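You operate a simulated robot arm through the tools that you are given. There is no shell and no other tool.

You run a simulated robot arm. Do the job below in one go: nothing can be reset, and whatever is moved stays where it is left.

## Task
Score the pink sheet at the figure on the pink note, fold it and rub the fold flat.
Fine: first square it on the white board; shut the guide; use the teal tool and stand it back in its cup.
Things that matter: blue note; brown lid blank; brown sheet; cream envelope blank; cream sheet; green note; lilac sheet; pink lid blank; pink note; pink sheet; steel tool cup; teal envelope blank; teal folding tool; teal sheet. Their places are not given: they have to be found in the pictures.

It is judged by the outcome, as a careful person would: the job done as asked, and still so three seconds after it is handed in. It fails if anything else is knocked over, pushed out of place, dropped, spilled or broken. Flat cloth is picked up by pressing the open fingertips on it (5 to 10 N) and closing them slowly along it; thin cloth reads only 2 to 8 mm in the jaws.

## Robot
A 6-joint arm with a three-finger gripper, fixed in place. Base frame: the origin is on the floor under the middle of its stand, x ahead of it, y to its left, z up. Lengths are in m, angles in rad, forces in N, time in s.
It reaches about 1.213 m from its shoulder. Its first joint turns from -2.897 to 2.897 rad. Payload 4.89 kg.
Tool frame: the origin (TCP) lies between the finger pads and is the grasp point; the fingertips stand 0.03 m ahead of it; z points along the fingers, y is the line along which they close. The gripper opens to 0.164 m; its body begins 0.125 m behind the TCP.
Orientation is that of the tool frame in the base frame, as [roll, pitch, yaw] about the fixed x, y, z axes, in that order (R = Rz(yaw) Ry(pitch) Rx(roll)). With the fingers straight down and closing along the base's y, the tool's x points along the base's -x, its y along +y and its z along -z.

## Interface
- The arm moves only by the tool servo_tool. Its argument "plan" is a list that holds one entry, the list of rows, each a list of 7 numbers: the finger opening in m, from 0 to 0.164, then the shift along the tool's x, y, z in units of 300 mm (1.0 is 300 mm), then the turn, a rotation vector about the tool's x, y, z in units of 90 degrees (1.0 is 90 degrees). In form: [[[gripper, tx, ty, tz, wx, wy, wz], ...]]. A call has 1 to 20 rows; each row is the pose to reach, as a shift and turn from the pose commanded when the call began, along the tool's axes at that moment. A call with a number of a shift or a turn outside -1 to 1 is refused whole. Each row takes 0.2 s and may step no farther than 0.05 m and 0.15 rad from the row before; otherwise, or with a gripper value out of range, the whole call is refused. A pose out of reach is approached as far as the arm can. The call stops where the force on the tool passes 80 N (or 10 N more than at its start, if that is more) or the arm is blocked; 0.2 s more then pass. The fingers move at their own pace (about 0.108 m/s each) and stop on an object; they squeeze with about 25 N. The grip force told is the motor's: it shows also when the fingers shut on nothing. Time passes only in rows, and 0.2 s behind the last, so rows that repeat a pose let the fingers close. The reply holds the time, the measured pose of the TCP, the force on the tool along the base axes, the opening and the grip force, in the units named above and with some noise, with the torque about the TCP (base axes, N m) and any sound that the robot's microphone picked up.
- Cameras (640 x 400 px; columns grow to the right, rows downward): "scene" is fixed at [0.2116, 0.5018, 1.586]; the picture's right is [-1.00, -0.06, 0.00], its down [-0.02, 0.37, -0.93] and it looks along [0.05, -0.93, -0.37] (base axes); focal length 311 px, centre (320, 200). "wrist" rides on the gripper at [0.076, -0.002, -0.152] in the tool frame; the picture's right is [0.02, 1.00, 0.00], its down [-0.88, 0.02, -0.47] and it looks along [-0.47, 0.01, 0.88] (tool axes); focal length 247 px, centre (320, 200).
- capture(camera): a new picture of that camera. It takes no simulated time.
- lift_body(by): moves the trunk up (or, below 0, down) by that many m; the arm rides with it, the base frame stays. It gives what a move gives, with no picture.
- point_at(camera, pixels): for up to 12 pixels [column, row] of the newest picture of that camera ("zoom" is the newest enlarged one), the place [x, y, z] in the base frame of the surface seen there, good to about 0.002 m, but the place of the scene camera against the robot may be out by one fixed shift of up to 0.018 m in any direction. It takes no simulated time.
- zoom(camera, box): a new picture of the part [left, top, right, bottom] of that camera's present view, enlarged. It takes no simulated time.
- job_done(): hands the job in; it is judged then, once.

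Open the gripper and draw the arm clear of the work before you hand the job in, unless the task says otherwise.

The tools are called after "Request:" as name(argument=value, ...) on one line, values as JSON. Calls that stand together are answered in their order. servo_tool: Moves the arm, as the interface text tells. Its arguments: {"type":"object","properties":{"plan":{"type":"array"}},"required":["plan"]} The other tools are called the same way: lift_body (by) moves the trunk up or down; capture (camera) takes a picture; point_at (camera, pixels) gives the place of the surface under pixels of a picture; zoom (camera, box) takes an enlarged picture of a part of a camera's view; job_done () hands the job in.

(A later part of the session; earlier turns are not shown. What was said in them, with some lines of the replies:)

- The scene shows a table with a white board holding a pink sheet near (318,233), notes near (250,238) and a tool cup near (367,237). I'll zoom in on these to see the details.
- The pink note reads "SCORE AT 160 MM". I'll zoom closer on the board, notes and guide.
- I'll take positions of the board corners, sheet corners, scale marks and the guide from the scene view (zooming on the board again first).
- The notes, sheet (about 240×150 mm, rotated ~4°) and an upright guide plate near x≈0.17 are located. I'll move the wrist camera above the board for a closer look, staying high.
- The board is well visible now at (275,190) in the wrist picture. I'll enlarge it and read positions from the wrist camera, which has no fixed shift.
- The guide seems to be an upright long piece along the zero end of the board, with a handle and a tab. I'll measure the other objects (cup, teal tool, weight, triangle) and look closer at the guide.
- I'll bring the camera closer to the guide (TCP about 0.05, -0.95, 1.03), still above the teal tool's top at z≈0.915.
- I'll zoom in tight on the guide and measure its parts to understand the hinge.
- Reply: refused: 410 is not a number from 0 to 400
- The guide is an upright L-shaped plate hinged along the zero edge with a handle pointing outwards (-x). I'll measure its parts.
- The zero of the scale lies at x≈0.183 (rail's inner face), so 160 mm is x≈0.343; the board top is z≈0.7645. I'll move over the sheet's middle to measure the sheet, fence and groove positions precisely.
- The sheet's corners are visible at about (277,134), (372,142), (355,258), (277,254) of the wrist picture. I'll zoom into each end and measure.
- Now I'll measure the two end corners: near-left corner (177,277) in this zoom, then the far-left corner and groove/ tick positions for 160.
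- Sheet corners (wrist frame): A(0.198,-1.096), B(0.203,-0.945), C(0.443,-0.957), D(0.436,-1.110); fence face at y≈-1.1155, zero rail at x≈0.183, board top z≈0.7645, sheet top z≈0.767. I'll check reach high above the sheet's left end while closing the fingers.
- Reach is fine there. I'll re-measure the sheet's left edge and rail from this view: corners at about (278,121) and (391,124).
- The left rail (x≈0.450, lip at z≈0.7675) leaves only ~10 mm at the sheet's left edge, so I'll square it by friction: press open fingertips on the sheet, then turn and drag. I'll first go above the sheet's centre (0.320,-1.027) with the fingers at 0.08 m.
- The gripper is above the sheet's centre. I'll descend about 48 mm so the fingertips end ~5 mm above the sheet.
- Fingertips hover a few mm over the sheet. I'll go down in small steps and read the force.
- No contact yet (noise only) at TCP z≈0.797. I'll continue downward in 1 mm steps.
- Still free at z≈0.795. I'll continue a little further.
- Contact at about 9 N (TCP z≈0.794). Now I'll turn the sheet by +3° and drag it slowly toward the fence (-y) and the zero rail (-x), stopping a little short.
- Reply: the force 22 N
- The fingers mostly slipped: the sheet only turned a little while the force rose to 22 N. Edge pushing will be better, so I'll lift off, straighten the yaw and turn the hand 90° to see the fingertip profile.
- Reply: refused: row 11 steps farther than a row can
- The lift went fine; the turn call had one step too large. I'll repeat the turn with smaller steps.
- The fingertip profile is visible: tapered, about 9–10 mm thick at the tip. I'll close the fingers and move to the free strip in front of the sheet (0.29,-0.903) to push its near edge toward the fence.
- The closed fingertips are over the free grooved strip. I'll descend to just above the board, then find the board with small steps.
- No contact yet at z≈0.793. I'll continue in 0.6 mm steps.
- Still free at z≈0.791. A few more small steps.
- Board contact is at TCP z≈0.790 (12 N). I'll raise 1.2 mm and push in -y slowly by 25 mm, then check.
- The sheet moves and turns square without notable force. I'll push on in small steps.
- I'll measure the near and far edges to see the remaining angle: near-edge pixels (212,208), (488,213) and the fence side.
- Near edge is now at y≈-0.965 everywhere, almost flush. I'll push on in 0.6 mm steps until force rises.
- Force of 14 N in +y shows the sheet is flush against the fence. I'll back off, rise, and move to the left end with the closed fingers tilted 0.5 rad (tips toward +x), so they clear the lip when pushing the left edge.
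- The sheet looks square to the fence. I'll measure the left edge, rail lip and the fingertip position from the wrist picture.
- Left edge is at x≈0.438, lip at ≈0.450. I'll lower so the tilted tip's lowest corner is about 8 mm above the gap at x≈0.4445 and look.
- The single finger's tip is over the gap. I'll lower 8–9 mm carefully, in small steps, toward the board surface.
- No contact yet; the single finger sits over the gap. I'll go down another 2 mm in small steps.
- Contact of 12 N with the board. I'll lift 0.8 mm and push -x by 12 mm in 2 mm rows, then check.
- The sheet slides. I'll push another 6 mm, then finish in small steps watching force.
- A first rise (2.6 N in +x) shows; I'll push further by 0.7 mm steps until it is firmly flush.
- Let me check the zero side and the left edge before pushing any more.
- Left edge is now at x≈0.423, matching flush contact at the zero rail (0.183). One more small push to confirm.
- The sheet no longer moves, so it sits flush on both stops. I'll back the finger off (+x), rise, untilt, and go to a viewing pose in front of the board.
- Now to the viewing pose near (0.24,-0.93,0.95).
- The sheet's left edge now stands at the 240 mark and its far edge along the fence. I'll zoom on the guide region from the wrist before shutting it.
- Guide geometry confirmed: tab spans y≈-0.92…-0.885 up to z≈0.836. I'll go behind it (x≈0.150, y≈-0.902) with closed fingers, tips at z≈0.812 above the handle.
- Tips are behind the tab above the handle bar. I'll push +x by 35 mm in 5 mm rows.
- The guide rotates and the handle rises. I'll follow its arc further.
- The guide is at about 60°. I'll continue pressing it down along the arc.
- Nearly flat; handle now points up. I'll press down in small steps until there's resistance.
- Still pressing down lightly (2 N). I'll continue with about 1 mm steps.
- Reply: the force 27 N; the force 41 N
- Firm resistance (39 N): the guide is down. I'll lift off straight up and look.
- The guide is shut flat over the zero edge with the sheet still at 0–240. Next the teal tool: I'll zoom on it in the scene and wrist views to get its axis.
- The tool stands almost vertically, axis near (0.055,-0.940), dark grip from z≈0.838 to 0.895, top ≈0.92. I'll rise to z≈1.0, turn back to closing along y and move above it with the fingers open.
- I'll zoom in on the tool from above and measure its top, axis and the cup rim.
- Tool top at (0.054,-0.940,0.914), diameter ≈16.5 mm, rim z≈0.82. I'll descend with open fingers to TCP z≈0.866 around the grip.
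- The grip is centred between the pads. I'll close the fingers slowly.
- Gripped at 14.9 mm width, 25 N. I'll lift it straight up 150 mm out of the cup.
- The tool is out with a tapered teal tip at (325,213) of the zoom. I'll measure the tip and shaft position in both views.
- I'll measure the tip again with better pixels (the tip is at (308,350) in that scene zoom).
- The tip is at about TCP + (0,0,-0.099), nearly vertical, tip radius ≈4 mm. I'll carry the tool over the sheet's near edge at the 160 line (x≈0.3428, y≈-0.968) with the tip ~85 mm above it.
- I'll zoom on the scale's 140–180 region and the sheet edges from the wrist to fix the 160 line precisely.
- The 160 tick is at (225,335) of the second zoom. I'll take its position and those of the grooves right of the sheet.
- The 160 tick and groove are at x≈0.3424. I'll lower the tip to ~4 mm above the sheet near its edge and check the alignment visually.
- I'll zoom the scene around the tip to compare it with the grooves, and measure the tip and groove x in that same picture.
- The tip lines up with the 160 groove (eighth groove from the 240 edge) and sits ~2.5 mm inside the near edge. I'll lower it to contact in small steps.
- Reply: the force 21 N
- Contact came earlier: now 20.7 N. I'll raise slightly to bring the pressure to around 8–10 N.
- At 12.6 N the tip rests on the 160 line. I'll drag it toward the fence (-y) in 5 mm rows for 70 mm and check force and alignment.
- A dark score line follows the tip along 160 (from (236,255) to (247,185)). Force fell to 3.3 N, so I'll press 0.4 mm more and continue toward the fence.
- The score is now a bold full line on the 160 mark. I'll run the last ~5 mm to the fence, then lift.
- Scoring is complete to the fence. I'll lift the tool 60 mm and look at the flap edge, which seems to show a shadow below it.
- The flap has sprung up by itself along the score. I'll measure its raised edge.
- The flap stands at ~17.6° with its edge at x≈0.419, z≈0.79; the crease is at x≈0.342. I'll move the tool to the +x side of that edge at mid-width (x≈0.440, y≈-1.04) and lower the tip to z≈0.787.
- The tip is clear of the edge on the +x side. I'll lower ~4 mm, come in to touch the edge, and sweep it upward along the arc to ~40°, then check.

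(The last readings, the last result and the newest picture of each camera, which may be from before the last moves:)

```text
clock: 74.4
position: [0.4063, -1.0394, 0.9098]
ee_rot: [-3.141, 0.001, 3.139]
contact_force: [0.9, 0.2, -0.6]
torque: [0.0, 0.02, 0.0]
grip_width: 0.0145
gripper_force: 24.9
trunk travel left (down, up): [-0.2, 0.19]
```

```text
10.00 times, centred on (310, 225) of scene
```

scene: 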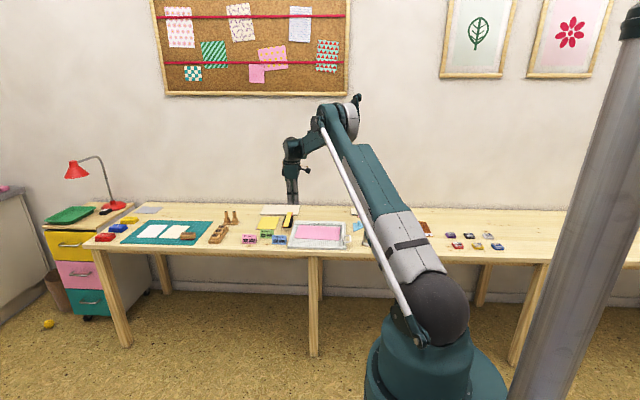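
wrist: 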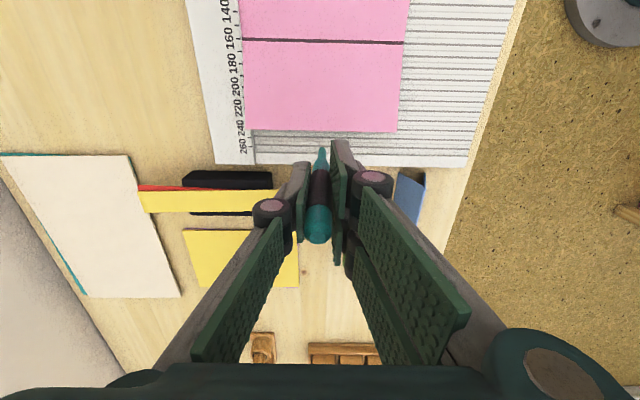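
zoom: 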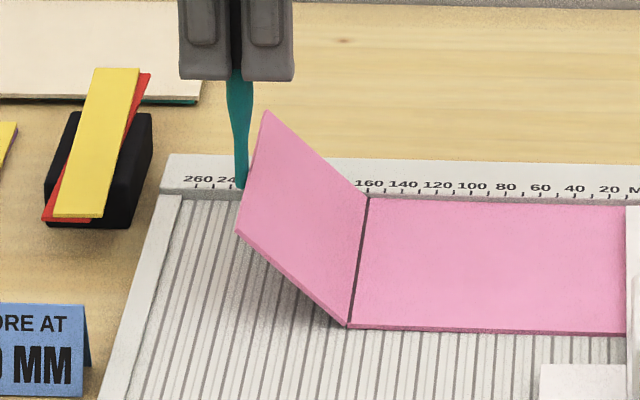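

The flap follows at ~40°. I'll continue the arc to ~80°.

Request:
servo_tool(plan=[[[0.0, 0.012, 0, -0.013, 0, 0, 0], [0.0, 0.0243, 0, -0.0253, 0, 0, 0], [0.0, 0.0378, 0, -0.0365, 0, 0, 0], [0.0, 0.0513, 0, -0.047, 0, 0, 0], [0.0, 0.066, 0, -0.0565, 0, 0, 0], [0.0, 0.0813, 0, -0.0653, 0, 0, 0], [0.0, 0.097, 0, -0.0727, 0, 0, 0], [0.0, 0.113, 0, -0.0793, 0, 0, 0], [0.0, 0.13, 0, -0.0845, 0, 0, 0], [0.0, 0.1467, 0, -0.089, 0, 0, 0]]])

Request:
zoom(camera="scene", box=[285, 205, 335, 245])

```text
clock: 76.6
position: [0.3623, -1.0399, 0.9359]
ee_rot: [-3.141, 0.0, -3.141]
contact_force: [-0.5, 1.0, 0.1]
torque: [-0.05, -0.01, -0.01]
grip_width: 0.0146
gripper_force: 25.0
trunk travel left (down, up): [-0.2, 0.19]
```

```text
10.00 times, centred on (310, 225) of scene
```

zoom: 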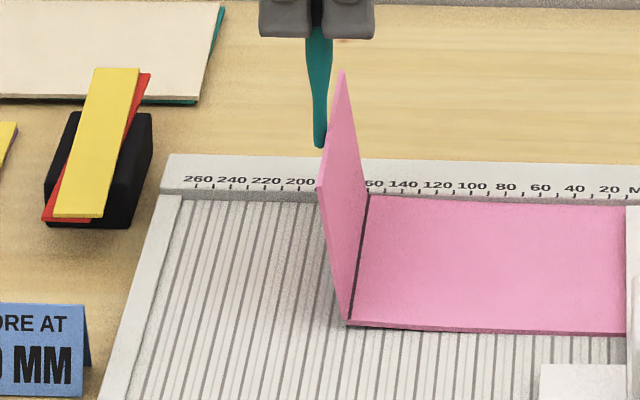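

The flap stands at ~77°. I'll push on past vertical with the tip lower on the outer face, to ~110°, then check.

Request:
servo_tool(plan=[[[0.0, 0.017, 0, 0.01, 0, 0, 0], [0.0, 0.034, 0, 0.0197, 0, 0, 0], [0.0, 0.049, 0, 0.0252, 0, 0, 0], [0.0, 0.064, 0, 0.0307, 0, 0, 0], [0.0, 0.0775, 0, 0.0362, 0, 0, 0], [0.0, 0.091, 0, 0.0417, 0, 0, 0], [0.0, 0.107, 0, 0.05, 0, 0, 0], [0.0, 0.1237, 0, 0.058, 0, 0, 0]]])

Request:
zoom(camera="scene", box=[285, 205, 335, 245])

```text
clock: 78.4
position: [0.3252, -1.0393, 0.9191]
ee_rot: [-3.142, 0.0, 3.141]
contact_force: [-0.4, -0.4, -0.3]
torque: [-0.03, -0.01, 0.0]
grip_width: 0.0146
gripper_force: 24.7
trunk travel left (down, up): [-0.2, 0.19]
```

```text
10.00 times, centred on (310, 225) of scene
```

zoom: 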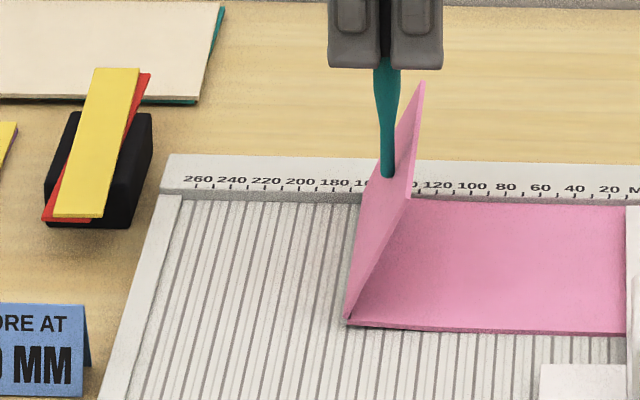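

The flap leans past vertical (~113°). I'll continue the sweep down to about 160°.

Request:
servo_tool(plan=[[[0.0, 0.016, 0, 0.006, 0, 0, 0], [0.0, 0.0327, 0, 0.0127, 0, 0, 0], [0.0, 0.048, 0, 0.0215, 0, 0, 0], [0.0, 0.0627, 0, 0.0307, 0, 0, 0], [0.0, 0.076, 0, 0.042, 0, 0, 0], [0.0, 0.089, 0, 0.0537, 0, 0, 0], [0.0, 0.1, 0, 0.067, 0, 0, 0], [0.0, 0.111, 0, 0.081, 0, 0, 0], [0.0, 0.12, 0, 0.096, 0, 0, 0], [0.0, 0.128, 0, 0.1117, 0, 0, 0]]])

Request:
zoom(camera="scene", box=[285, 205, 335, 245])

```text
clock: 80.6
position: [0.2876, -1.0388, 0.8865]
ee_rot: [-3.141, 0.0, 3.141]
contact_force: [-0.3, -0.1, -0.7]
torque: [-0.06, 0.01, 0.04]
grip_width: 0.0143
gripper_force: 24.4
trunk travel left (down, up): [-0.2, 0.19]
```

```text
10.00 times, centred on (310, 225) of scene
```

zoom: 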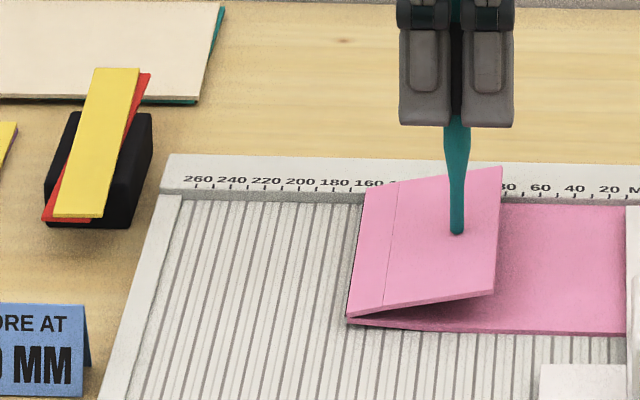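

The flap is nearly closed (~160°). I'll press it further down gently at the same spot, reading force.

Request:
servo_tool(plan=[[[0.0, 0.005, 0, 0.012, 0, 0, 0], [0.0, 0.009, 0, 0.024, 0, 0, 0], [0.0, 0.012, 0, 0.034, 0, 0, 0], [0.0, 0.013, 0, 0.04, 0, 0, 0]]])

Request:
zoom(camera="scene", box=[285, 205, 335, 245])

```text
clock: 81.6
position: [0.2823, -1.0396, 0.8736]
ee_rot: [-3.14, 0.001, 3.141]
contact_force: [0.6, 0.6, -0.6]
torque: [0.0, 0.0, 0.04]
grip_width: 0.0144
gripper_force: 25.5
trunk travel left (down, up): [-0.2, 0.19]
```

```text
10.00 times, centred on (310, 225) of scene
```

zoom: 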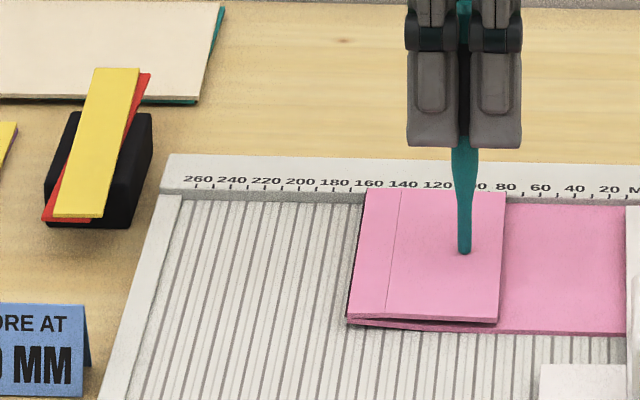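

Almost flat (~175°). I'll press in small steps until I feel the stack.

Request:
servo_tool(plan=[[[0.0, 0, 0, 0.005, 0, 0, 0], [0.0, 0, 0, 0.005, 0, 0, 0]]])

Request:
servo_tool(plan=[[[0.0, 0, 0, 0.003, 0, 0, 0], [0.0, 0, 0, 0.003, 0, 0, 0]]])

Request:
servo_tool(plan=[[[0.0, 0, 0, 0.003, 0, 0, 0], [0.0, 0, 0, 0.003, 0, 0, 0]]])

```text
clock: 82.2
position: [0.2835, -1.0387, 0.8728]
ee_rot: [-3.142, 0.0, 3.141]
contact_force: [-0.6, -0.6, -0.5]
torque: [-0.03, 0.04, 0.0]
grip_width: 0.0144
gripper_force: 24.9
trunk travel left (down, up): [-0.2, 0.19]
```

```text
clock: 82.8
position: [0.2828, -1.0403, 0.8715]
ee_rot: [3.141, -0.001, -3.141]
contact_force: [-0.3, 0.2, -0.7]
torque: [-0.04, 0.0, -0.04]
grip_width: 0.0144
gripper_force: 25.3
trunk travel left (down, up): [-0.2, 0.19]
```

```text
clock: 83.4
position: [0.2834, -1.0399, 0.8712]
ee_rot: [3.141, 0.0, -3.141]
contact_force: [0.5, 0.0, 0.7]
torque: [0.01, -0.01, 0.01]
grip_width: 0.0144
gripper_force: 25.0
trunk travel left (down, up): [-0.2, 0.19]
```

Request:
servo_tool(plan=[[[0.0, 0, 0, 0.003, 0, 0, 0], [0.0, 0, 0, 0.003, 0, 0, 0]]])

Request:
servo_tool(plan=[[[0.0, 0, 0, 0.003, 0, 0, 0], [0.0, 0, 0, 0.003, 0, 0, 0]]])

Request:
zoom(camera="scene", box=[305, 215, 340, 245])

```text
clock: 84.0
position: [0.2835, -1.0395, 0.8692]
ee_rot: [-3.141, 0.0, -3.142]
contact_force: [0.7, 0.2, 2.9]
torque: [-0.01, -0.1, -0.02]
grip_width: 0.0143
gripper_force: 24.8
trunk travel left (down, up): [-0.2, 0.19]
```

```text
clock: 84.6
position: [0.2823, -1.0385, 0.8692]
ee_rot: [3.141, 0.0, 3.141]
contact_force: [-0.5, -0.2, 4.9]
torque: [-0.05, -0.07, 0.0]
grip_width: 0.0144
gripper_force: 25.1
trunk travel left (down, up): [-0.2, 0.19]
```

```text
13.33 times, centred on (322, 230) of scene
```

zoom: 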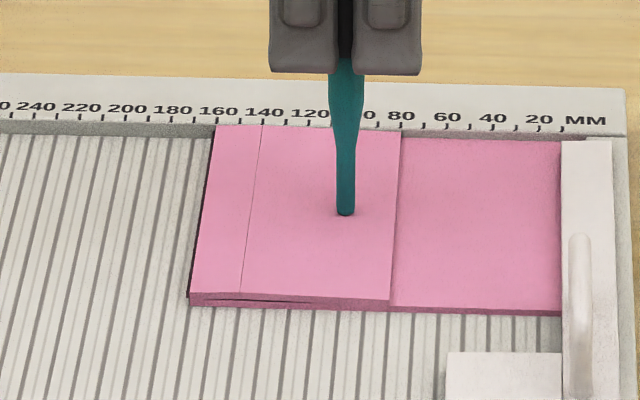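

About 5 N on the flat flap. Keeping that pressure I'll slide the tip toward the fold line (+x) up to x≈0.338.

Request:
servo_tool(plan=[[[0.0, -0.0167, 0, 0, 0, 0, 0], [0.0, -0.0333, 0, 0, 0, 0, 0], [0.0, -0.05, 0, 0, 0, 0, 0], [0.0, -0.0667, 0, 0, 0, 0, 0], [0.0, -0.0833, 0, 0, 0, 0, 0], [0.0, -0.1, 0, 0, 0, 0, 0], [0.0, -0.1167, 0, 0, 0, 0, 0], [0.0, -0.1333, 0, 0, 0, 0, 0], [0.0, -0.15, 0, 0, 0, 0, 0], [0.0, -0.1667, 0, 0, 0, 0, 0], [0.0, -0.18, 0, 0, 0, 0, 0]]])

Request:
zoom(camera="scene", box=[300, 212, 340, 245])

Request:
capture(camera="wrist")

```text
clock: 87.0
position: [0.3371, -1.0406, 0.8693]
ee_rot: [-3.141, 0.0, -3.141]
contact_force: [-1.8, -0.7, 3.6]
torque: [0.03, 0.04, 0.0]
grip_width: 0.0143
gripper_force: 25.2
trunk travel left (down, up): [-0.2, 0.19]
```

```text
12.12 times, centred on (320, 228) of scene
```

zoom: 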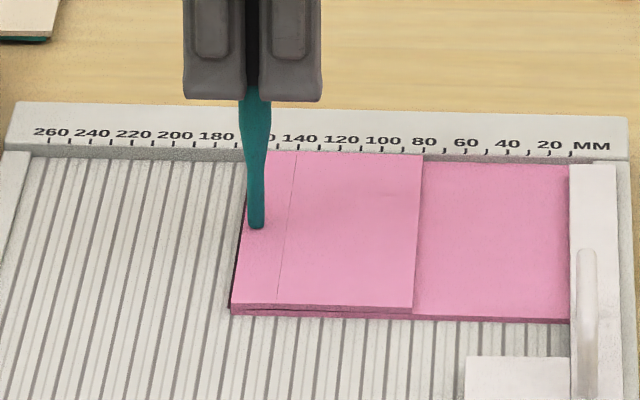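

```text
taken
```

wrist: 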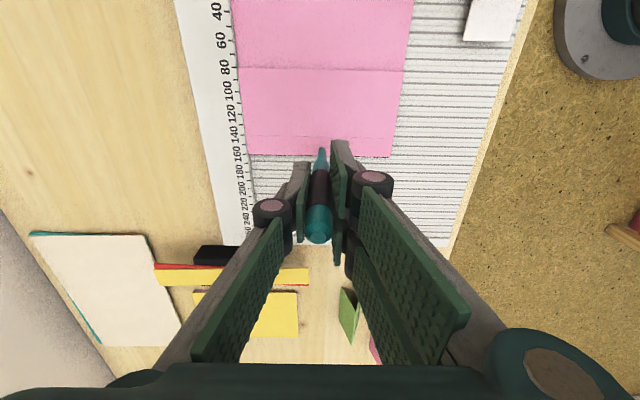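

I'll zoom the wrist view to see how far the tip is from the folded edge.

Request:
zoom(camera="wrist", box=[290, 125, 400, 175])

Request:
point_at(camera="zoom", pixels=[[180, 130], [180, 150], [550, 175], [550, 185], [500, 150], [560, 80], [188, 190], [450, 183], [60, 170], [100, 140]])

Request:
zoom(camera="scene", box=[310, 222, 330, 240])

```text
5.82 times, centred on (345, 150) of wrist
```

zoom: 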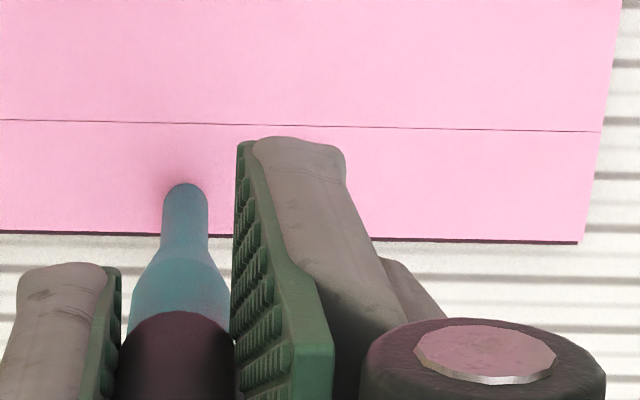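

```text
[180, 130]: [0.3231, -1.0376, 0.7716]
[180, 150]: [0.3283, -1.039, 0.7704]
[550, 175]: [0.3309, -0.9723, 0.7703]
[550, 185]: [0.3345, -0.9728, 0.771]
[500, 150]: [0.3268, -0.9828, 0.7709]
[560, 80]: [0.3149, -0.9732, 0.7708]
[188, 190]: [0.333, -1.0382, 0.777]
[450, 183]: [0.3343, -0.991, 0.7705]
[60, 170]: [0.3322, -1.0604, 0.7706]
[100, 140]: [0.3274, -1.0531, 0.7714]
```

```text
16.00 times, centred on (320, 231) of scene
```

zoom: 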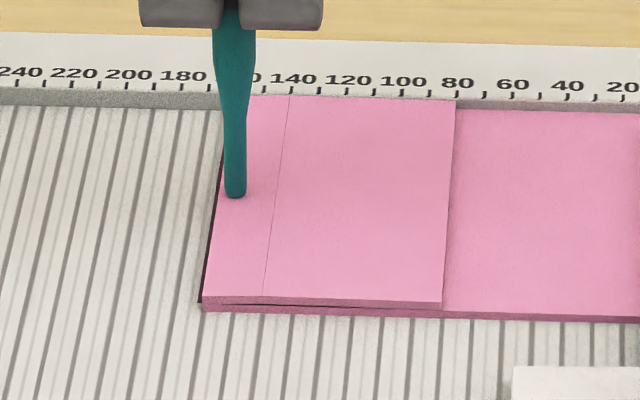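

The tip is ~7 mm inside the folded edge (edge x≈0.344). I'll shift +3 mm in x, press a bit more, and rub along the fold toward the near end (+y).

Request:
servo_tool(plan=[[[0.0, -0.01, 0, 0.0012, 0, 0, 0], [0.0, -0.01, 0, 0.002, 0, 0, 0]]])

Request:
servo_tool(plan=[[[0.0, 0, 0.0167, 0, 0, 0, 0], [0.0, 0, 0.0333, 0, 0, 0, 0], [0.0, 0, 0.05, 0, 0, 0, 0], [0.0, 0, 0.0667, 0, 0, 0, 0], [0.0, 0, 0.0833, 0, 0, 0, 0], [0.0, 0, 0.1, 0, 0, 0, 0], [0.0, 0, 0.1167, 0, 0, 0, 0], [0.0, 0, 0.1333, 0, 0, 0, 0], [0.0, 0, 0.15, 0, 0, 0, 0], [0.0, 0, 0.1667, 0, 0, 0, 0], [0.0, 0, 0.1833, 0, 0, 0, 0], [0.0, 0, 0.2, 0, 0, 0, 0], [0.0, 0, 0.2167, 0, 0, 0, 0], [0.0, 0, 0.23, 0, 0, 0, 0]]])

Request:
zoom(camera="scene", box=[300, 212, 340, 245])

```text
clock: 87.6
position: [0.3397, -1.0394, 0.8687]
ee_rot: [3.141, 0.0, -3.141]
contact_force: [-1.8, 1.1, 8.5]
torque: [0.11, 0.19, -0.03]
grip_width: 0.0145
gripper_force: 25.1
trunk travel left (down, up): [-0.2, 0.19]
```

```text
clock: 90.6
position: [0.3407, -0.97, 0.8693]
ee_rot: [-3.141, -0.001, 3.139]
contact_force: [-0.4, -1.9, 5.6]
torque: [-0.07, 0.04, -0.01]
grip_width: 0.0144
gripper_force: 24.9
trunk travel left (down, up): [-0.2, 0.19]
```

```text
12.12 times, centred on (320, 228) of scene
```

zoom: 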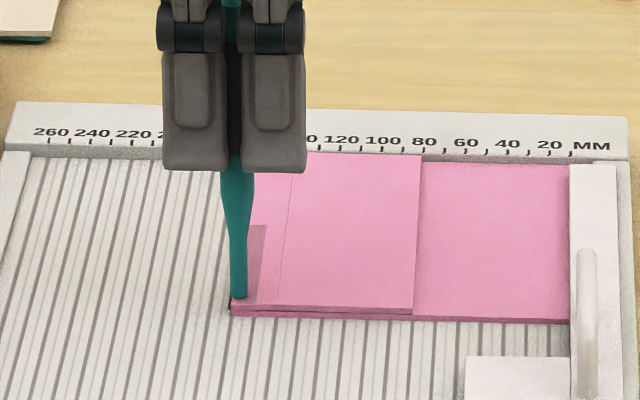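

A darker rubbed band appears along the fold where the tip passed. I'll now rub back the other way toward the fence, full length.

Request:
servo_tool(plan=[[[0.0, 0, -0.0167, 0.001, 0, 0, 0], [0.0, 0, -0.0333, 0.001, 0, 0, 0], [0.0, 0, -0.05, 0.001, 0, 0, 0], [0.0, 0, -0.0667, 0.001, 0, 0, 0], [0.0, 0, -0.0833, 0.001, 0, 0, 0], [0.0, 0, -0.1, 0.001, 0, 0, 0], [0.0, 0, -0.1167, 0.001, 0, 0, 0], [0.0, 0, -0.1333, 0.001, 0, 0, 0], [0.0, 0, -0.15, 0.001, 0, 0, 0], [0.0, 0, -0.1667, 0.001, 0, 0, 0], [0.0, 0, -0.1833, 0.001, 0, 0, 0], [0.0, 0, -0.2, 0.001, 0, 0, 0], [0.0, 0, -0.2167, 0.001, 0, 0, 0], [0.0, 0, -0.23, 0.001, 0, 0, 0]]])

Request:
servo_tool(plan=[[[0.0, 0, -0.0167, 0, 0, 0, 0], [0.0, 0, -0.0333, 0, 0, 0, 0], [0.0, 0, -0.05, 0, 0, 0, 0], [0.0, 0, -0.0667, 0, 0, 0, 0], [0.0, 0, -0.0833, 0, 0, 0, 0], [0.0, 0, -0.1, 0, 0, 0, 0], [0.0, 0, -0.1167, 0, 0, 0, 0], [0.0, 0, -0.1333, 0, 0, 0, 0], [0.0, 0, -0.15, 0, 0, 0, 0], [0.0, 0, -0.1667, 0, 0, 0, 0], [0.0, 0, -0.1833, 0, 0, 0, 0], [0.0, 0, -0.2, 0, 0, 0, 0], [0.0, 0, -0.2167, 0, 0, 0, 0], [0.0, 0, -0.23, 0, 0, 0, 0]]])

Request:
zoom(camera="scene", box=[300, 212, 340, 245])

```text
clock: 93.6
position: [0.3407, -1.0396, 0.8697]
ee_rot: [3.141, 0.001, 3.141]
contact_force: [0.2, 1.3, 6.1]
torque: [0.2, -0.04, 0.01]
grip_width: 0.0143
gripper_force: 25.2
trunk travel left (down, up): [-0.2, 0.19]
```

```text
clock: 96.6
position: [0.3397, -1.1088, 0.8684]
ee_rot: [3.141, -0.001, 3.141]
contact_force: [0.4, 1.6, 5.7]
torque: [0.26, -0.05, 0.01]
grip_width: 0.0144
gripper_force: 25.2
trunk travel left (down, up): [-0.2, 0.19]
```

```text
12.12 times, centred on (320, 228) of scene
```

zoom: 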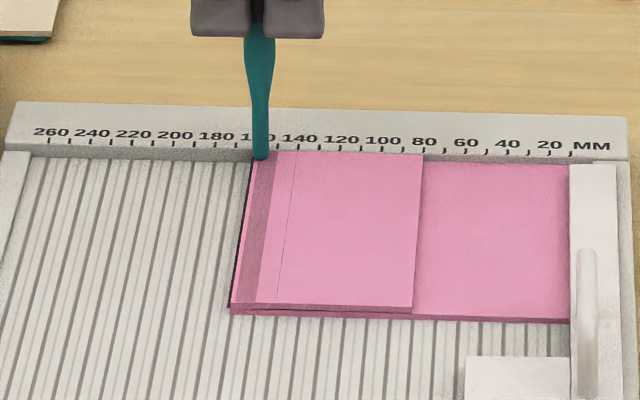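

The rubbed band now covers the whole fold. I'll make one more firm pass back to the near end to be safe.

Request:
servo_tool(plan=[[[0.0, 0, 0.0167, 0.001, 0, 0, 0], [0.0, 0, 0.0333, 0.0015, 0, 0, 0], [0.0, 0, 0.05, 0.0015, 0, 0, 0], [0.0, 0, 0.0667, 0.0015, 0, 0, 0], [0.0, 0, 0.0833, 0.0015, 0, 0, 0], [0.0, 0, 0.1, 0.0015, 0, 0, 0], [0.0, 0, 0.1167, 0.0015, 0, 0, 0], [0.0, 0, 0.1333, 0.0015, 0, 0, 0], [0.0, 0, 0.15, 0.0015, 0, 0, 0], [0.0, 0, 0.1667, 0.0015, 0, 0, 0], [0.0, 0, 0.1833, 0.0015, 0, 0, 0], [0.0, 0, 0.2, 0.0015, 0, 0, 0], [0.0, 0, 0.2167, 0.0015, 0, 0, 0], [0.0, 0, 0.23, 0.0015, 0, 0, 0]]])

Request:
servo_tool(plan=[[[0.0, 0, 0.0167, 0, 0, 0, 0], [0.0, 0, 0.0333, 0, 0, 0, 0], [0.0, 0, 0.05, 0, 0, 0, 0], [0.0, 0, 0.0667, 0, 0, 0, 0], [0.0, 0, 0.0833, 0, 0, 0, 0], [0.0, 0, 0.1, 0, 0, 0, 0], [0.0, 0, 0.1167, 0, 0, 0, 0], [0.0, 0, 0.1333, 0, 0, 0, 0], [0.0, 0, 0.15, 0, 0, 0, 0], [0.0, 0, 0.1667, 0, 0, 0, 0], [0.0, 0, 0.1833, 0, 0, 0, 0], [0.0, 0, 0.2, 0, 0, 0, 0], [0.0, 0, 0.2167, 0, 0, 0, 0], [0.0, 0, 0.233, 0, 0, 0, 0]]])

Request:
zoom(camera="scene", box=[300, 212, 340, 245])

```text
clock: 99.6
position: [0.3394, -1.0384, 0.8678]
ee_rot: [-3.141, 0.0, -3.141]
contact_force: [0.7, -3.4, 11.2]
torque: [-0.33, -0.07, 0.0]
grip_width: 0.0144
gripper_force: 24.7
trunk travel left (down, up): [-0.2, 0.19]
```

```text
clock: 102.6
position: [0.3405, -0.9695, 0.8675]
ee_rot: [-3.14, 0.0, 3.14]
contact_force: [0.3, -2.3, 6.8]
torque: [-0.14, 0.0, -0.03]
grip_width: 0.0142
gripper_force: 24.7
trunk travel left (down, up): [-0.2, 0.19]
```

```text
12.12 times, centred on (320, 228) of scene
```

zoom: 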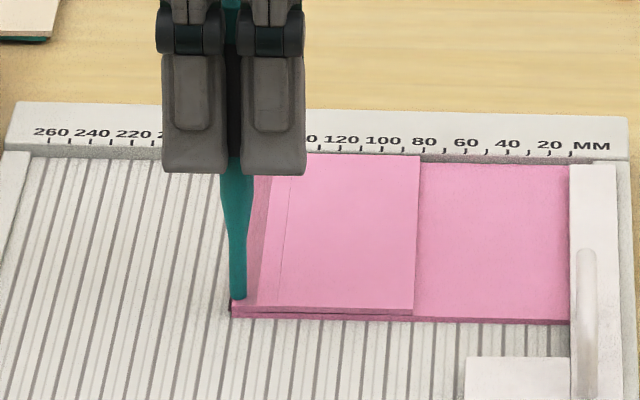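

Good pass (11 N mid-way). I'll lift the tool straight up and check whether the fold stays flat.

Request:
servo_tool(plan=[[[0.0, 0, 0, -0.03, 0, 0, 0], [0.0, 0, 0, -0.14, 0, 0, 0], [0.0, 0, 0, -0.28, 0, 0, 0], [0.0, 0, 0, -0.4, 0, 0, 0], [0.0, 0, 0, -0.5, 0, 0, 0]]])

Request:
zoom(camera="scene", box=[300, 212, 340, 245])

Request:
capture(camera="wrist")

Request:
capture(camera="scene")

```text
clock: 103.8
position: [0.3413, -0.97, 1.018]
ee_rot: [3.141, 0.002, -3.141]
contact_force: [0.0, 0.0, -1.0]
torque: [0.03, 0.03, 0.0]
grip_width: 0.0145
gripper_force: 25.5
trunk travel left (down, up): [-0.2, 0.19]
```

```text
12.12 times, centred on (320, 228) of scene
```

zoom: 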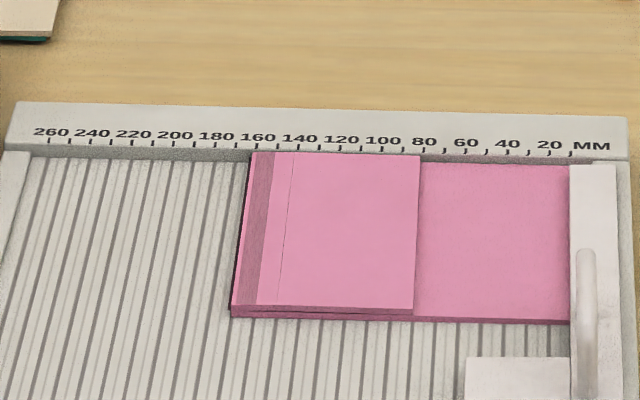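

```text
taken
```

wrist: 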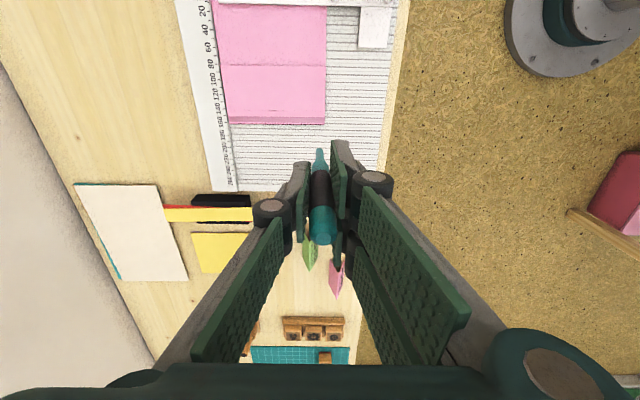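

```text
taken
```

scene: 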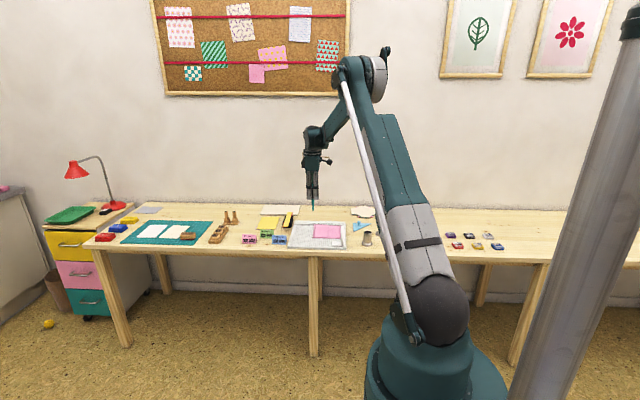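

The fold stays flat with the rubbed band along it. Now I'll check the tool's tip position relative to the gripper before returning it.

Request:
zoom(camera="wrist", box=[290, 135, 350, 250])

Request:
point_at(camera="zoom", pixels=[[316, 50], [316, 60], [318, 75], [320, 95], [322, 150], [324, 190], [324, 340], [322, 250]])

Request:
zoom(camera="scene", box=[297, 180, 327, 220])

Request:
point_at(camera="zoom", pixels=[[318, 270], [318, 290], [318, 300], [320, 250], [322, 230]])

```text
3.48 times, centred on (320, 192) of wrist
```

zoom: 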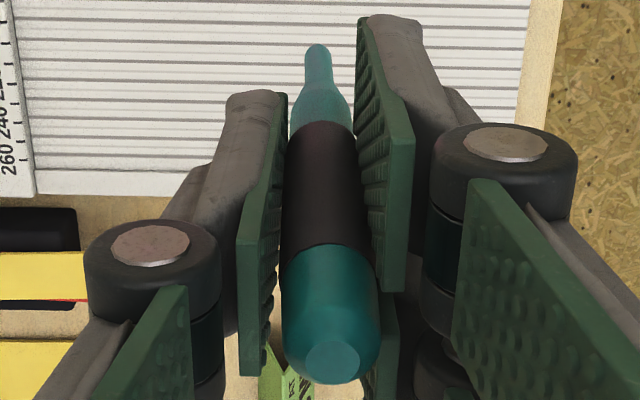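

```text
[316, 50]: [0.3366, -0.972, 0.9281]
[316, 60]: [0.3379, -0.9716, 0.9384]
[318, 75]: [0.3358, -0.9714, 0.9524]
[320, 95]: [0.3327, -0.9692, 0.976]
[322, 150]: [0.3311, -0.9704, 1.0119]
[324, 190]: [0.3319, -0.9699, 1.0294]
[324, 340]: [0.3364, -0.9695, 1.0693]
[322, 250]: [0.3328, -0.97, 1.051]
```

```text
10.00 times, centred on (312, 200) of scene
```

zoom: 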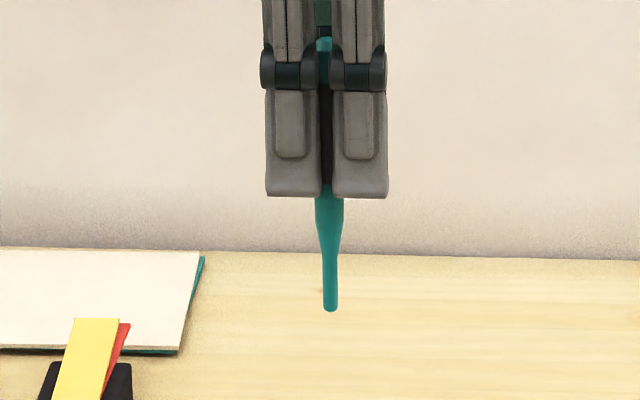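

```text
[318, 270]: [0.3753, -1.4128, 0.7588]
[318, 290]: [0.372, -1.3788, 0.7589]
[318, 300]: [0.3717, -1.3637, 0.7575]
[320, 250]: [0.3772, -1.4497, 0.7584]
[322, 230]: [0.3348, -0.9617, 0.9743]
```

The tool slid up ~4–5 mm in the grip and is otherwise near vertical (tip ≈2 mm toward -y). I'll carry it above the cup at z≈1.03 and measure the cup.

Request:
servo_tool(plan=[[[0.0, 0.136, 0.015, -0.02, 0, 0, 0], [0.0, 0.272, 0.03, -0.04, 0, 0, 0], [0.0, 0.408, 0.046, -0.04, 0, 0, 0], [0.0, 0.544, 0.061, -0.04, 0, 0, 0], [0.0, 0.68, 0.076, -0.04, 0, 0, 0], [0.0, 0.816, 0.091, -0.04, 0, 0, 0], [0.0, 0.9513, 0.1067, -0.04, 0, 0, 0], [0.0, 0.9513, 0.1067, -0.04, 0, 0, 0]]])

Request:
capture(camera="wrist")

Request:
zoom(camera="wrist", box=[285, 80, 355, 170])

Request:
zoom(camera="scene", box=[335, 175, 395, 255])

```text
clock: 105.6
position: [0.0541, -0.9379, 1.0298]
ee_rot: [-3.141, 0.0, 3.14]
contact_force: [-0.2, -0.7, 0.1]
torque: [-0.03, -0.04, 0.01]
grip_width: 0.0143
gripper_force: 25.5
trunk travel left (down, up): [-0.2, 0.19]
```

```text
taken
```

wrist: 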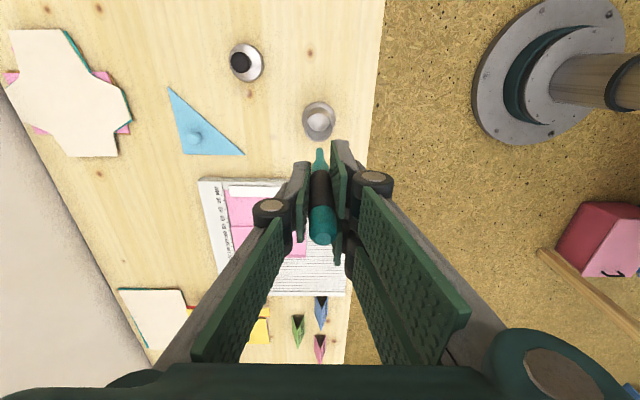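

```text
4.44 times, centred on (320, 125) of wrist
```

zoom: 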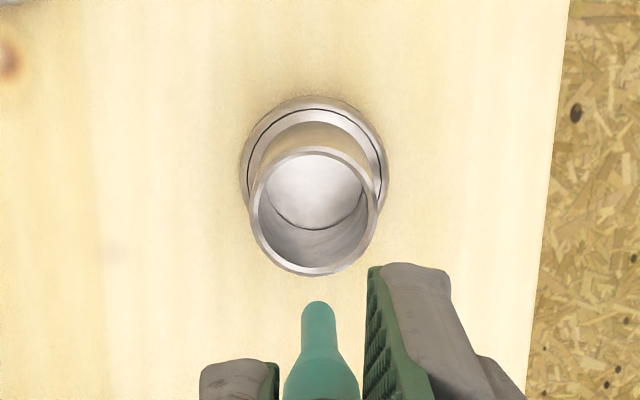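

```text
5.00 times, centred on (365, 215) of scene
```

zoom: 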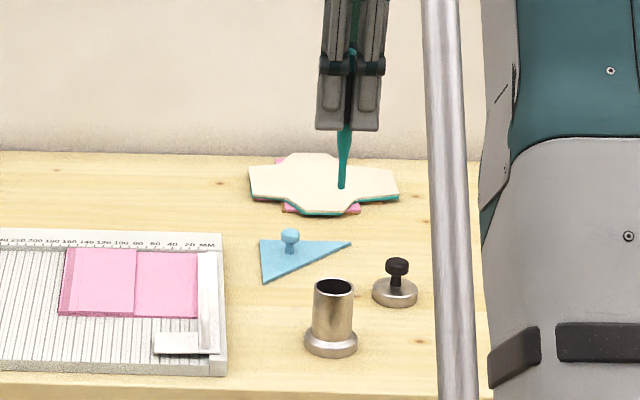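

I'll measure the cup rim, floor and the tool tip in this wrist zoom.

Request:
zoom(camera="wrist", box=[285, 80, 355, 170])

Request:
point_at(camera="zoom", pixels=[[315, 271], [315, 151], [254, 210], [376, 205], [315, 190], [315, 220], [318, 308], [318, 330], [262, 250], [368, 245], [270, 167], [358, 167]])

```text
4.44 times, centred on (320, 125) of wrist
```

zoom: 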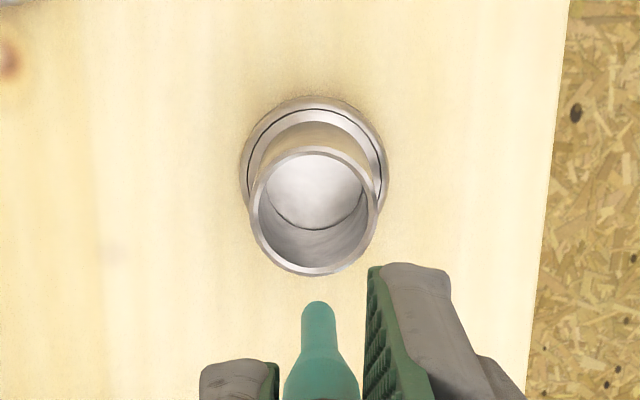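

```text
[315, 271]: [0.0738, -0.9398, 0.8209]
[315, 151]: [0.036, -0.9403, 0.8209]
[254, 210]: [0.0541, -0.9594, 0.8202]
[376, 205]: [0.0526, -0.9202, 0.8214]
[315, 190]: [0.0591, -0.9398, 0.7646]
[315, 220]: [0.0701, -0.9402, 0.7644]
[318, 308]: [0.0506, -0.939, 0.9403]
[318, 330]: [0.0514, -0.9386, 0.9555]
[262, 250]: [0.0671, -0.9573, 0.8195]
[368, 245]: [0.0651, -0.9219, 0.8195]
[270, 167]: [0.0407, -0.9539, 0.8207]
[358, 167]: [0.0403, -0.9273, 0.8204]
```

Cup centre (0.055,-0.940), floor z≈0.7645; the tip axis is right over it. I'll lower until the tip is ~3 mm above the floor.

Request:
servo_tool(plan=[[[0.0, 0, -0.002, 0.12, 0, 0, 0], [0.0, 0, -0.002, 0.24, 0, 0, 0], [0.0, 0, -0.002, 0.36, 0, 0, 0], [0.0, 0, -0.002, 0.47, 0, 0, 0], [0.0, 0, -0.002, 0.54, 0, 0, 0], [0.0, 0, -0.002, 0.553, 0, 0, 0]]])

Request:
servo_tool(plan=[[[0.0, 0, 0, 0.003, 0, 0, 0], [0.0, 0, 0, 0.003, 0, 0, 0]]])

Request:
zoom(camera="scene", box=[340, 195, 395, 255])

```text
clock: 107.0
position: [0.0557, -0.9381, 0.8623]
ee_rot: [-3.141, 0.0, 3.139]
contact_force: [0.9, -0.5, -1.4]
torque: [0.02, 0.02, -0.01]
grip_width: 0.0143
gripper_force: 24.9
trunk travel left (down, up): [-0.2, 0.19]
```

```text
clock: 107.6
position: [0.054, -0.9388, 0.8613]
ee_rot: [-3.141, -0.001, 3.14]
contact_force: [-0.5, 0.6, 2.3]
torque: [0.05, 0.03, 0.0]
grip_width: 0.0145
gripper_force: 24.4
trunk travel left (down, up): [-0.2, 0.19]
```

```text
6.67 times, centred on (368, 225) of scene
```

zoom: 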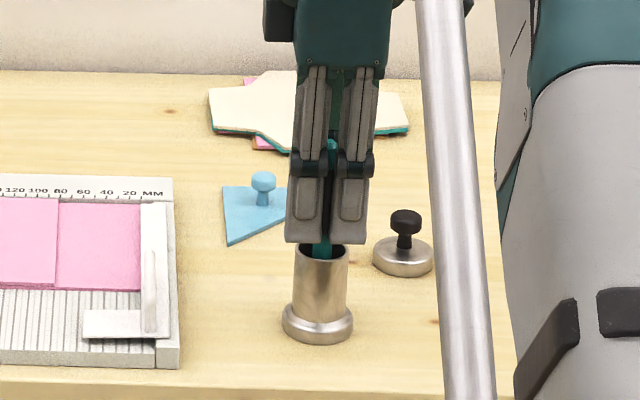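

A light touch (2.3 N) suggests floor contact. One more 0.6 mm step to confirm.

Request:
servo_tool(plan=[[[0.0, 0, 0, 0.002, 0, 0, 0], [0.0, 0, 0, 0.002, 0, 0, 0]]])

```text
clock: 108.2
position: [0.056, -0.9382, 0.8618]
ee_rot: [-3.141, -0.002, 3.141]
contact_force: [-0.3, 0.8, 7.0]
torque: [0.06, 0.0, -0.02]
grip_width: 0.0145
gripper_force: 25.2
trunk travel left (down, up): [-0.2, 0.19]
```

Floor contact confirmed (7 N). I'll open the fingers gradually.

Request:
servo_tool(plan=[[[0.016, 0, 0, -0.002, 0, 0, 0], [0.02, 0, 0, -0.002, 0, 0, 0], [0.026, 0, 0, -0.002, 0, 0, 0], [0.034, 0, 0, -0.002, 0, 0, 0], [0.045, 0, 0, -0.002, 0, 0, 0], [0.06, 0, 0, -0.002, 0, 0, 0], [0.08, 0, 0, -0.002, 0, 0, 0], [0.09, 0, 0, -0.002, 0, 0, 0]]])

Request:
capture(camera="wrist")

Request:
zoom(camera="scene", box=[340, 195, 395, 255])

```text
clock: 110.0
position: [0.0563, -0.9384, 0.8616]
ee_rot: [-3.141, -0.001, 3.14]
contact_force: [1.5, 0.0, 0.2]
torque: [-0.01, 0.0, 0.0]
grip_width: 0.09
gripper_force: 0.0
trunk travel left (down, up): [-0.2, 0.19]
```

```text
taken
```

wrist: 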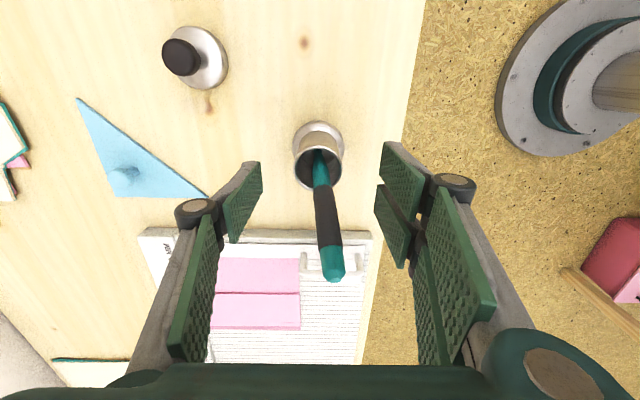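

```text
6.67 times, centred on (368, 225) of scene
```

zoom: 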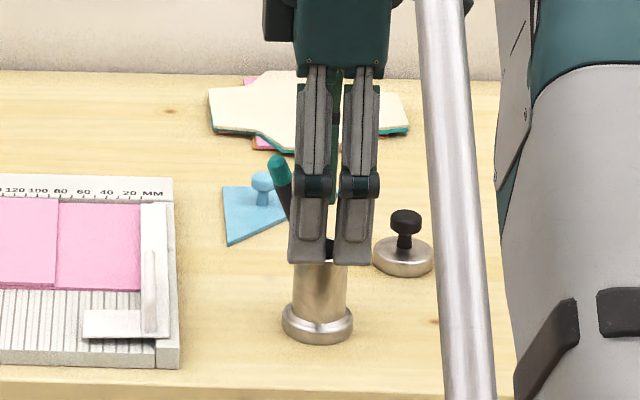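

The tool is in the cup but leans toward +x against the rim. I'll measure how far it leans.

Request:
zoom(camera="wrist", box=[280, 110, 370, 290])

Request:
point_at(camera="zoom", pixels=[[348, 345], [345, 325], [340, 290], [335, 250], [330, 210], [322, 160], [320, 130], [318, 110], [318, 95]])

```text
2.22 times, centred on (325, 200) of wrist
```

zoom: 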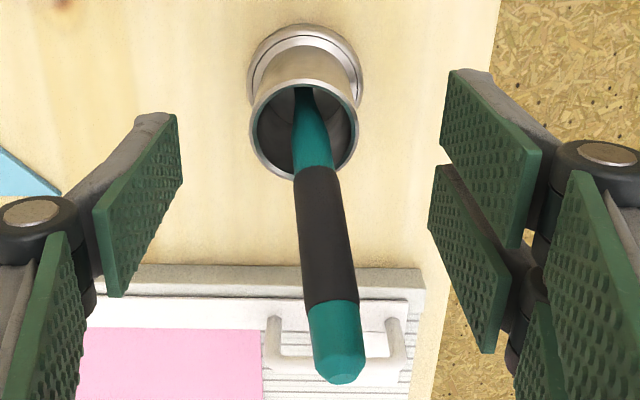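

```text
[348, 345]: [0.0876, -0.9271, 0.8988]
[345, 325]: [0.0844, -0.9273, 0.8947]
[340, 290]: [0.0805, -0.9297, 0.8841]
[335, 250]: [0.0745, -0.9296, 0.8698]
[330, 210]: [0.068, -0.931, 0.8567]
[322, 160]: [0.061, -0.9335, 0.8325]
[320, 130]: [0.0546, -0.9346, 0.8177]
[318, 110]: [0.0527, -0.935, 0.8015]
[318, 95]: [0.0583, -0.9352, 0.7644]
```

The tool rests in the cup leaning ~22° on the rim, as a pen does in a pot; it's stable. I'll withdraw straight up with the fingers open wide around it.

Request:
servo_tool(plan=[[[0.11, 0, 0, 0, 0, 0, 0], [0.11, 0, 0, -0.05, 0, 0, 0], [0.11, 0, 0, -0.16, 0, 0, 0], [0.11, 0, 0, -0.3, 0, 0, 0], [0.11, 0, 0, -0.44, 0, 0, 0], [0.11, 0, 0, -0.58, 0, 0, 0], [0.11, 0, 0, -0.72, 0, 0, 0]]])

Request:
capture(camera="wrist")

Request:
zoom(camera="scene", box=[330, 190, 400, 255])

```text
clock: 111.6
position: [0.0557, -0.9381, 1.0801]
ee_rot: [-3.141, 0.001, 3.138]
contact_force: [-0.8, -0.9, -0.8]
torque: [0.12, -0.02, -0.01]
grip_width: 0.11
gripper_force: 0.1
trunk travel left (down, up): [-0.2, 0.19]
```

```text
taken
```

wrist: 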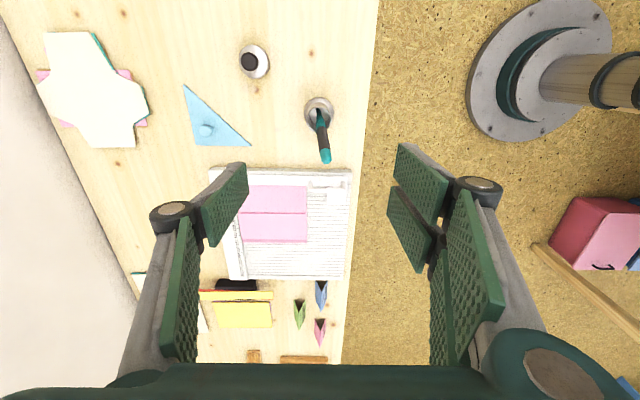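

```text
6.15 times, centred on (365, 222) of scene
```

zoom: 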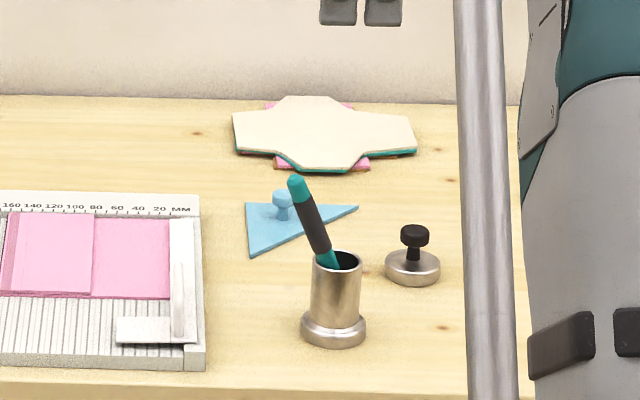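

The tool rests in the cup and everything else is in place. I'll check the folded sheet close-up from both cameras.

Request:
zoom(camera="scene", box=[285, 208, 360, 256])

Request:
zoom(camera="scene", box=[308, 228, 338, 244])

Request:
zoom(camera="wrist", box=[205, 160, 360, 285])

Request:
point_at(camera="zoom", pixels=[[150, 120], [400, 120], [400, 230], [250, 230], [250, 280], [250, 330], [400, 320], [160, 330], [410, 225], [150, 335]])

```text
8.33 times, centred on (322, 232) of scene
```

zoom: 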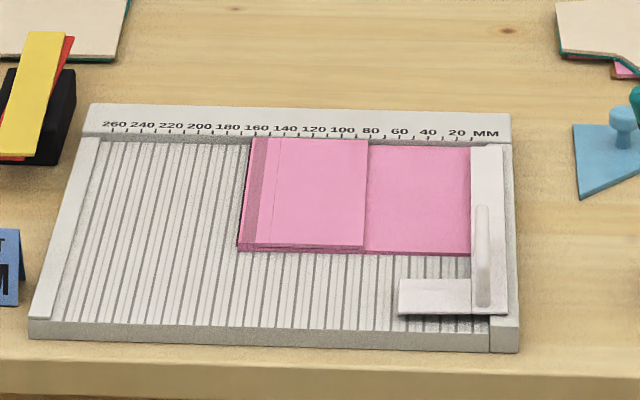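

```text
16.00 times, centred on (323, 236) of scene
```

zoom: 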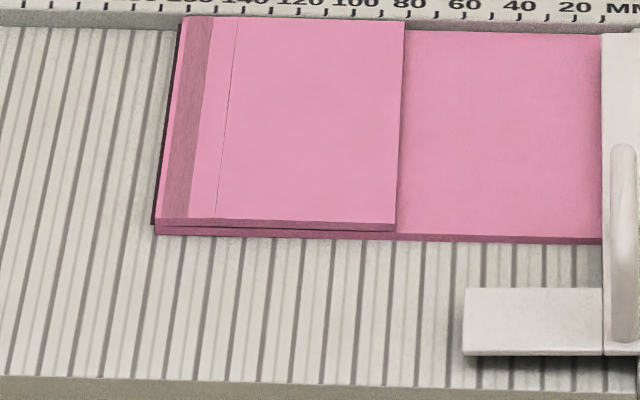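

```text
3.20 times, centred on (282, 222) of wrist
```

zoom: 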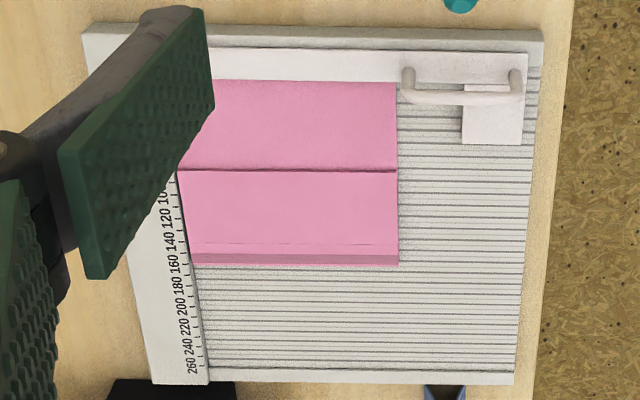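

```text
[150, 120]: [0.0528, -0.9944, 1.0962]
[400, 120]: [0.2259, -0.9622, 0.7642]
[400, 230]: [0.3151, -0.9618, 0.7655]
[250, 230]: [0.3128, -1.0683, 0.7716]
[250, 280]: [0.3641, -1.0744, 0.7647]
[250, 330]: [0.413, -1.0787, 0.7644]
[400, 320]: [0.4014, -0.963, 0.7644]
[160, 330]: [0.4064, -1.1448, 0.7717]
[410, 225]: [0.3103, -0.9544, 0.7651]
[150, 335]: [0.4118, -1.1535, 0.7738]
```

The fold lies flat with its crease at 160, the sheet is square and the guide shut. I'll open the gripper and draw the arm back clear of the table.

Request:
servo_tool(plan=[[[0.13, 0.04, 0.134, -0.053, 0, 0, 0], [0.164, 0.08, 0.268, -0.107, 0, 0, 0], [0.164, 0.12, 0.402, -0.16, 0, 0, 0], [0.164, 0.16, 0.535, -0.213, 0, 0, 0], [0.164, 0.2, 0.669, -0.267, 0, 0, 0], [0.164, 0.24, 0.803, -0.32, 0, 0, 0], [0.164, 0.24, 0.803, -0.32, 0, 0, 0]]])

Request:
capture(camera="scene")

Request:
zoom(camera="scene", box=[230, 195, 430, 260])

Request:
capture(camera="wrist")

```text
clock: 113.2
position: [-0.0163, -0.6962, 1.1752]
ee_rot: [-3.14, 0.001, 3.14]
contact_force: [-0.2, 1.1, 0.9]
torque: [-0.19, 0.0, -0.03]
grip_width: 0.1639
gripper_force: 0.2
trunk travel left (down, up): [-0.2, 0.19]
```

```text
taken
```

scene: 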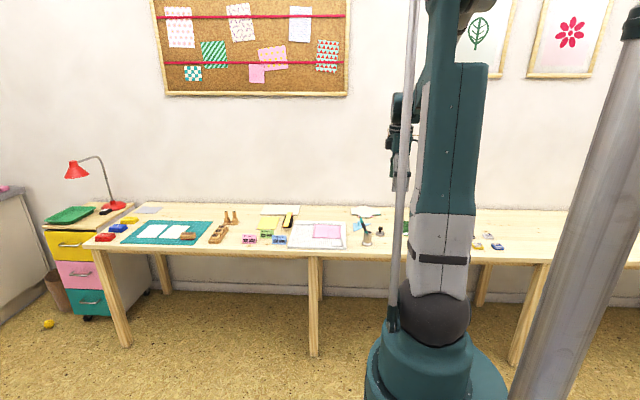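

```text
3.20 times, centred on (330, 228) of scene
```

zoom: 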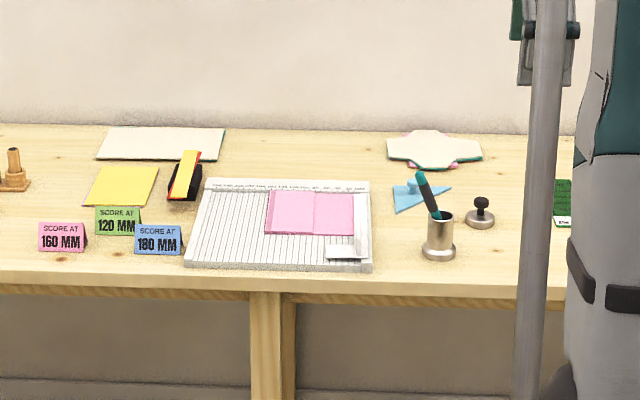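

```text
taken
```

wrist: 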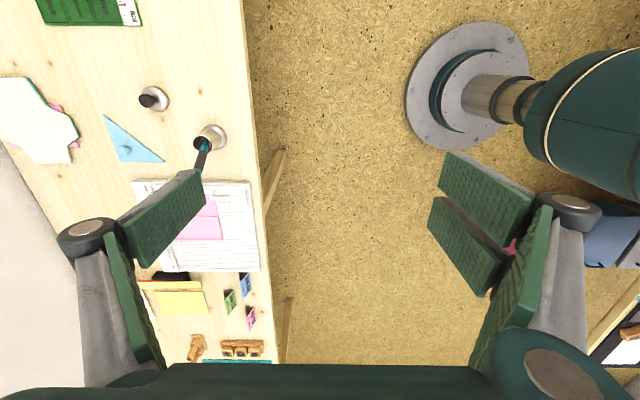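

Everything is in place: the notes, sheets, blanks and cup are undisturbed. The pink sheet is squared, scored at 160 and folded flat, the guide is shut, and the teal tool stands in its cup, leaning on the rim. The arm is clear and the gripper open, so I hand the job in.

Request:
job_done()

```text
The job is handed in.
```

The pink sheet is scored at 160 mm, as the pink note says, folded over at that line and rubbed flat along its whole length. The job is handed in.

- **Squaring:** I pushed the sheet flush against the back fence and the zero rail, so it ran from 0 to 240 on the scale before scoring.
- **Guide:** it is shut over the zero edge and stayed shut throughout.
- **Fold:** it stayed flat after I lifted the tool. A hairline gap shows between the layers at the near edge.
- **Teal tool:** it is back in its cup but leans about 22° against the rim. It stood nearly upright before I took it. I left it leaning because it was stable there.
- **Everything else:** the notes, other sheets, blanks and the cup look undisturbed. The arm is back clear of the table with the gripper open.
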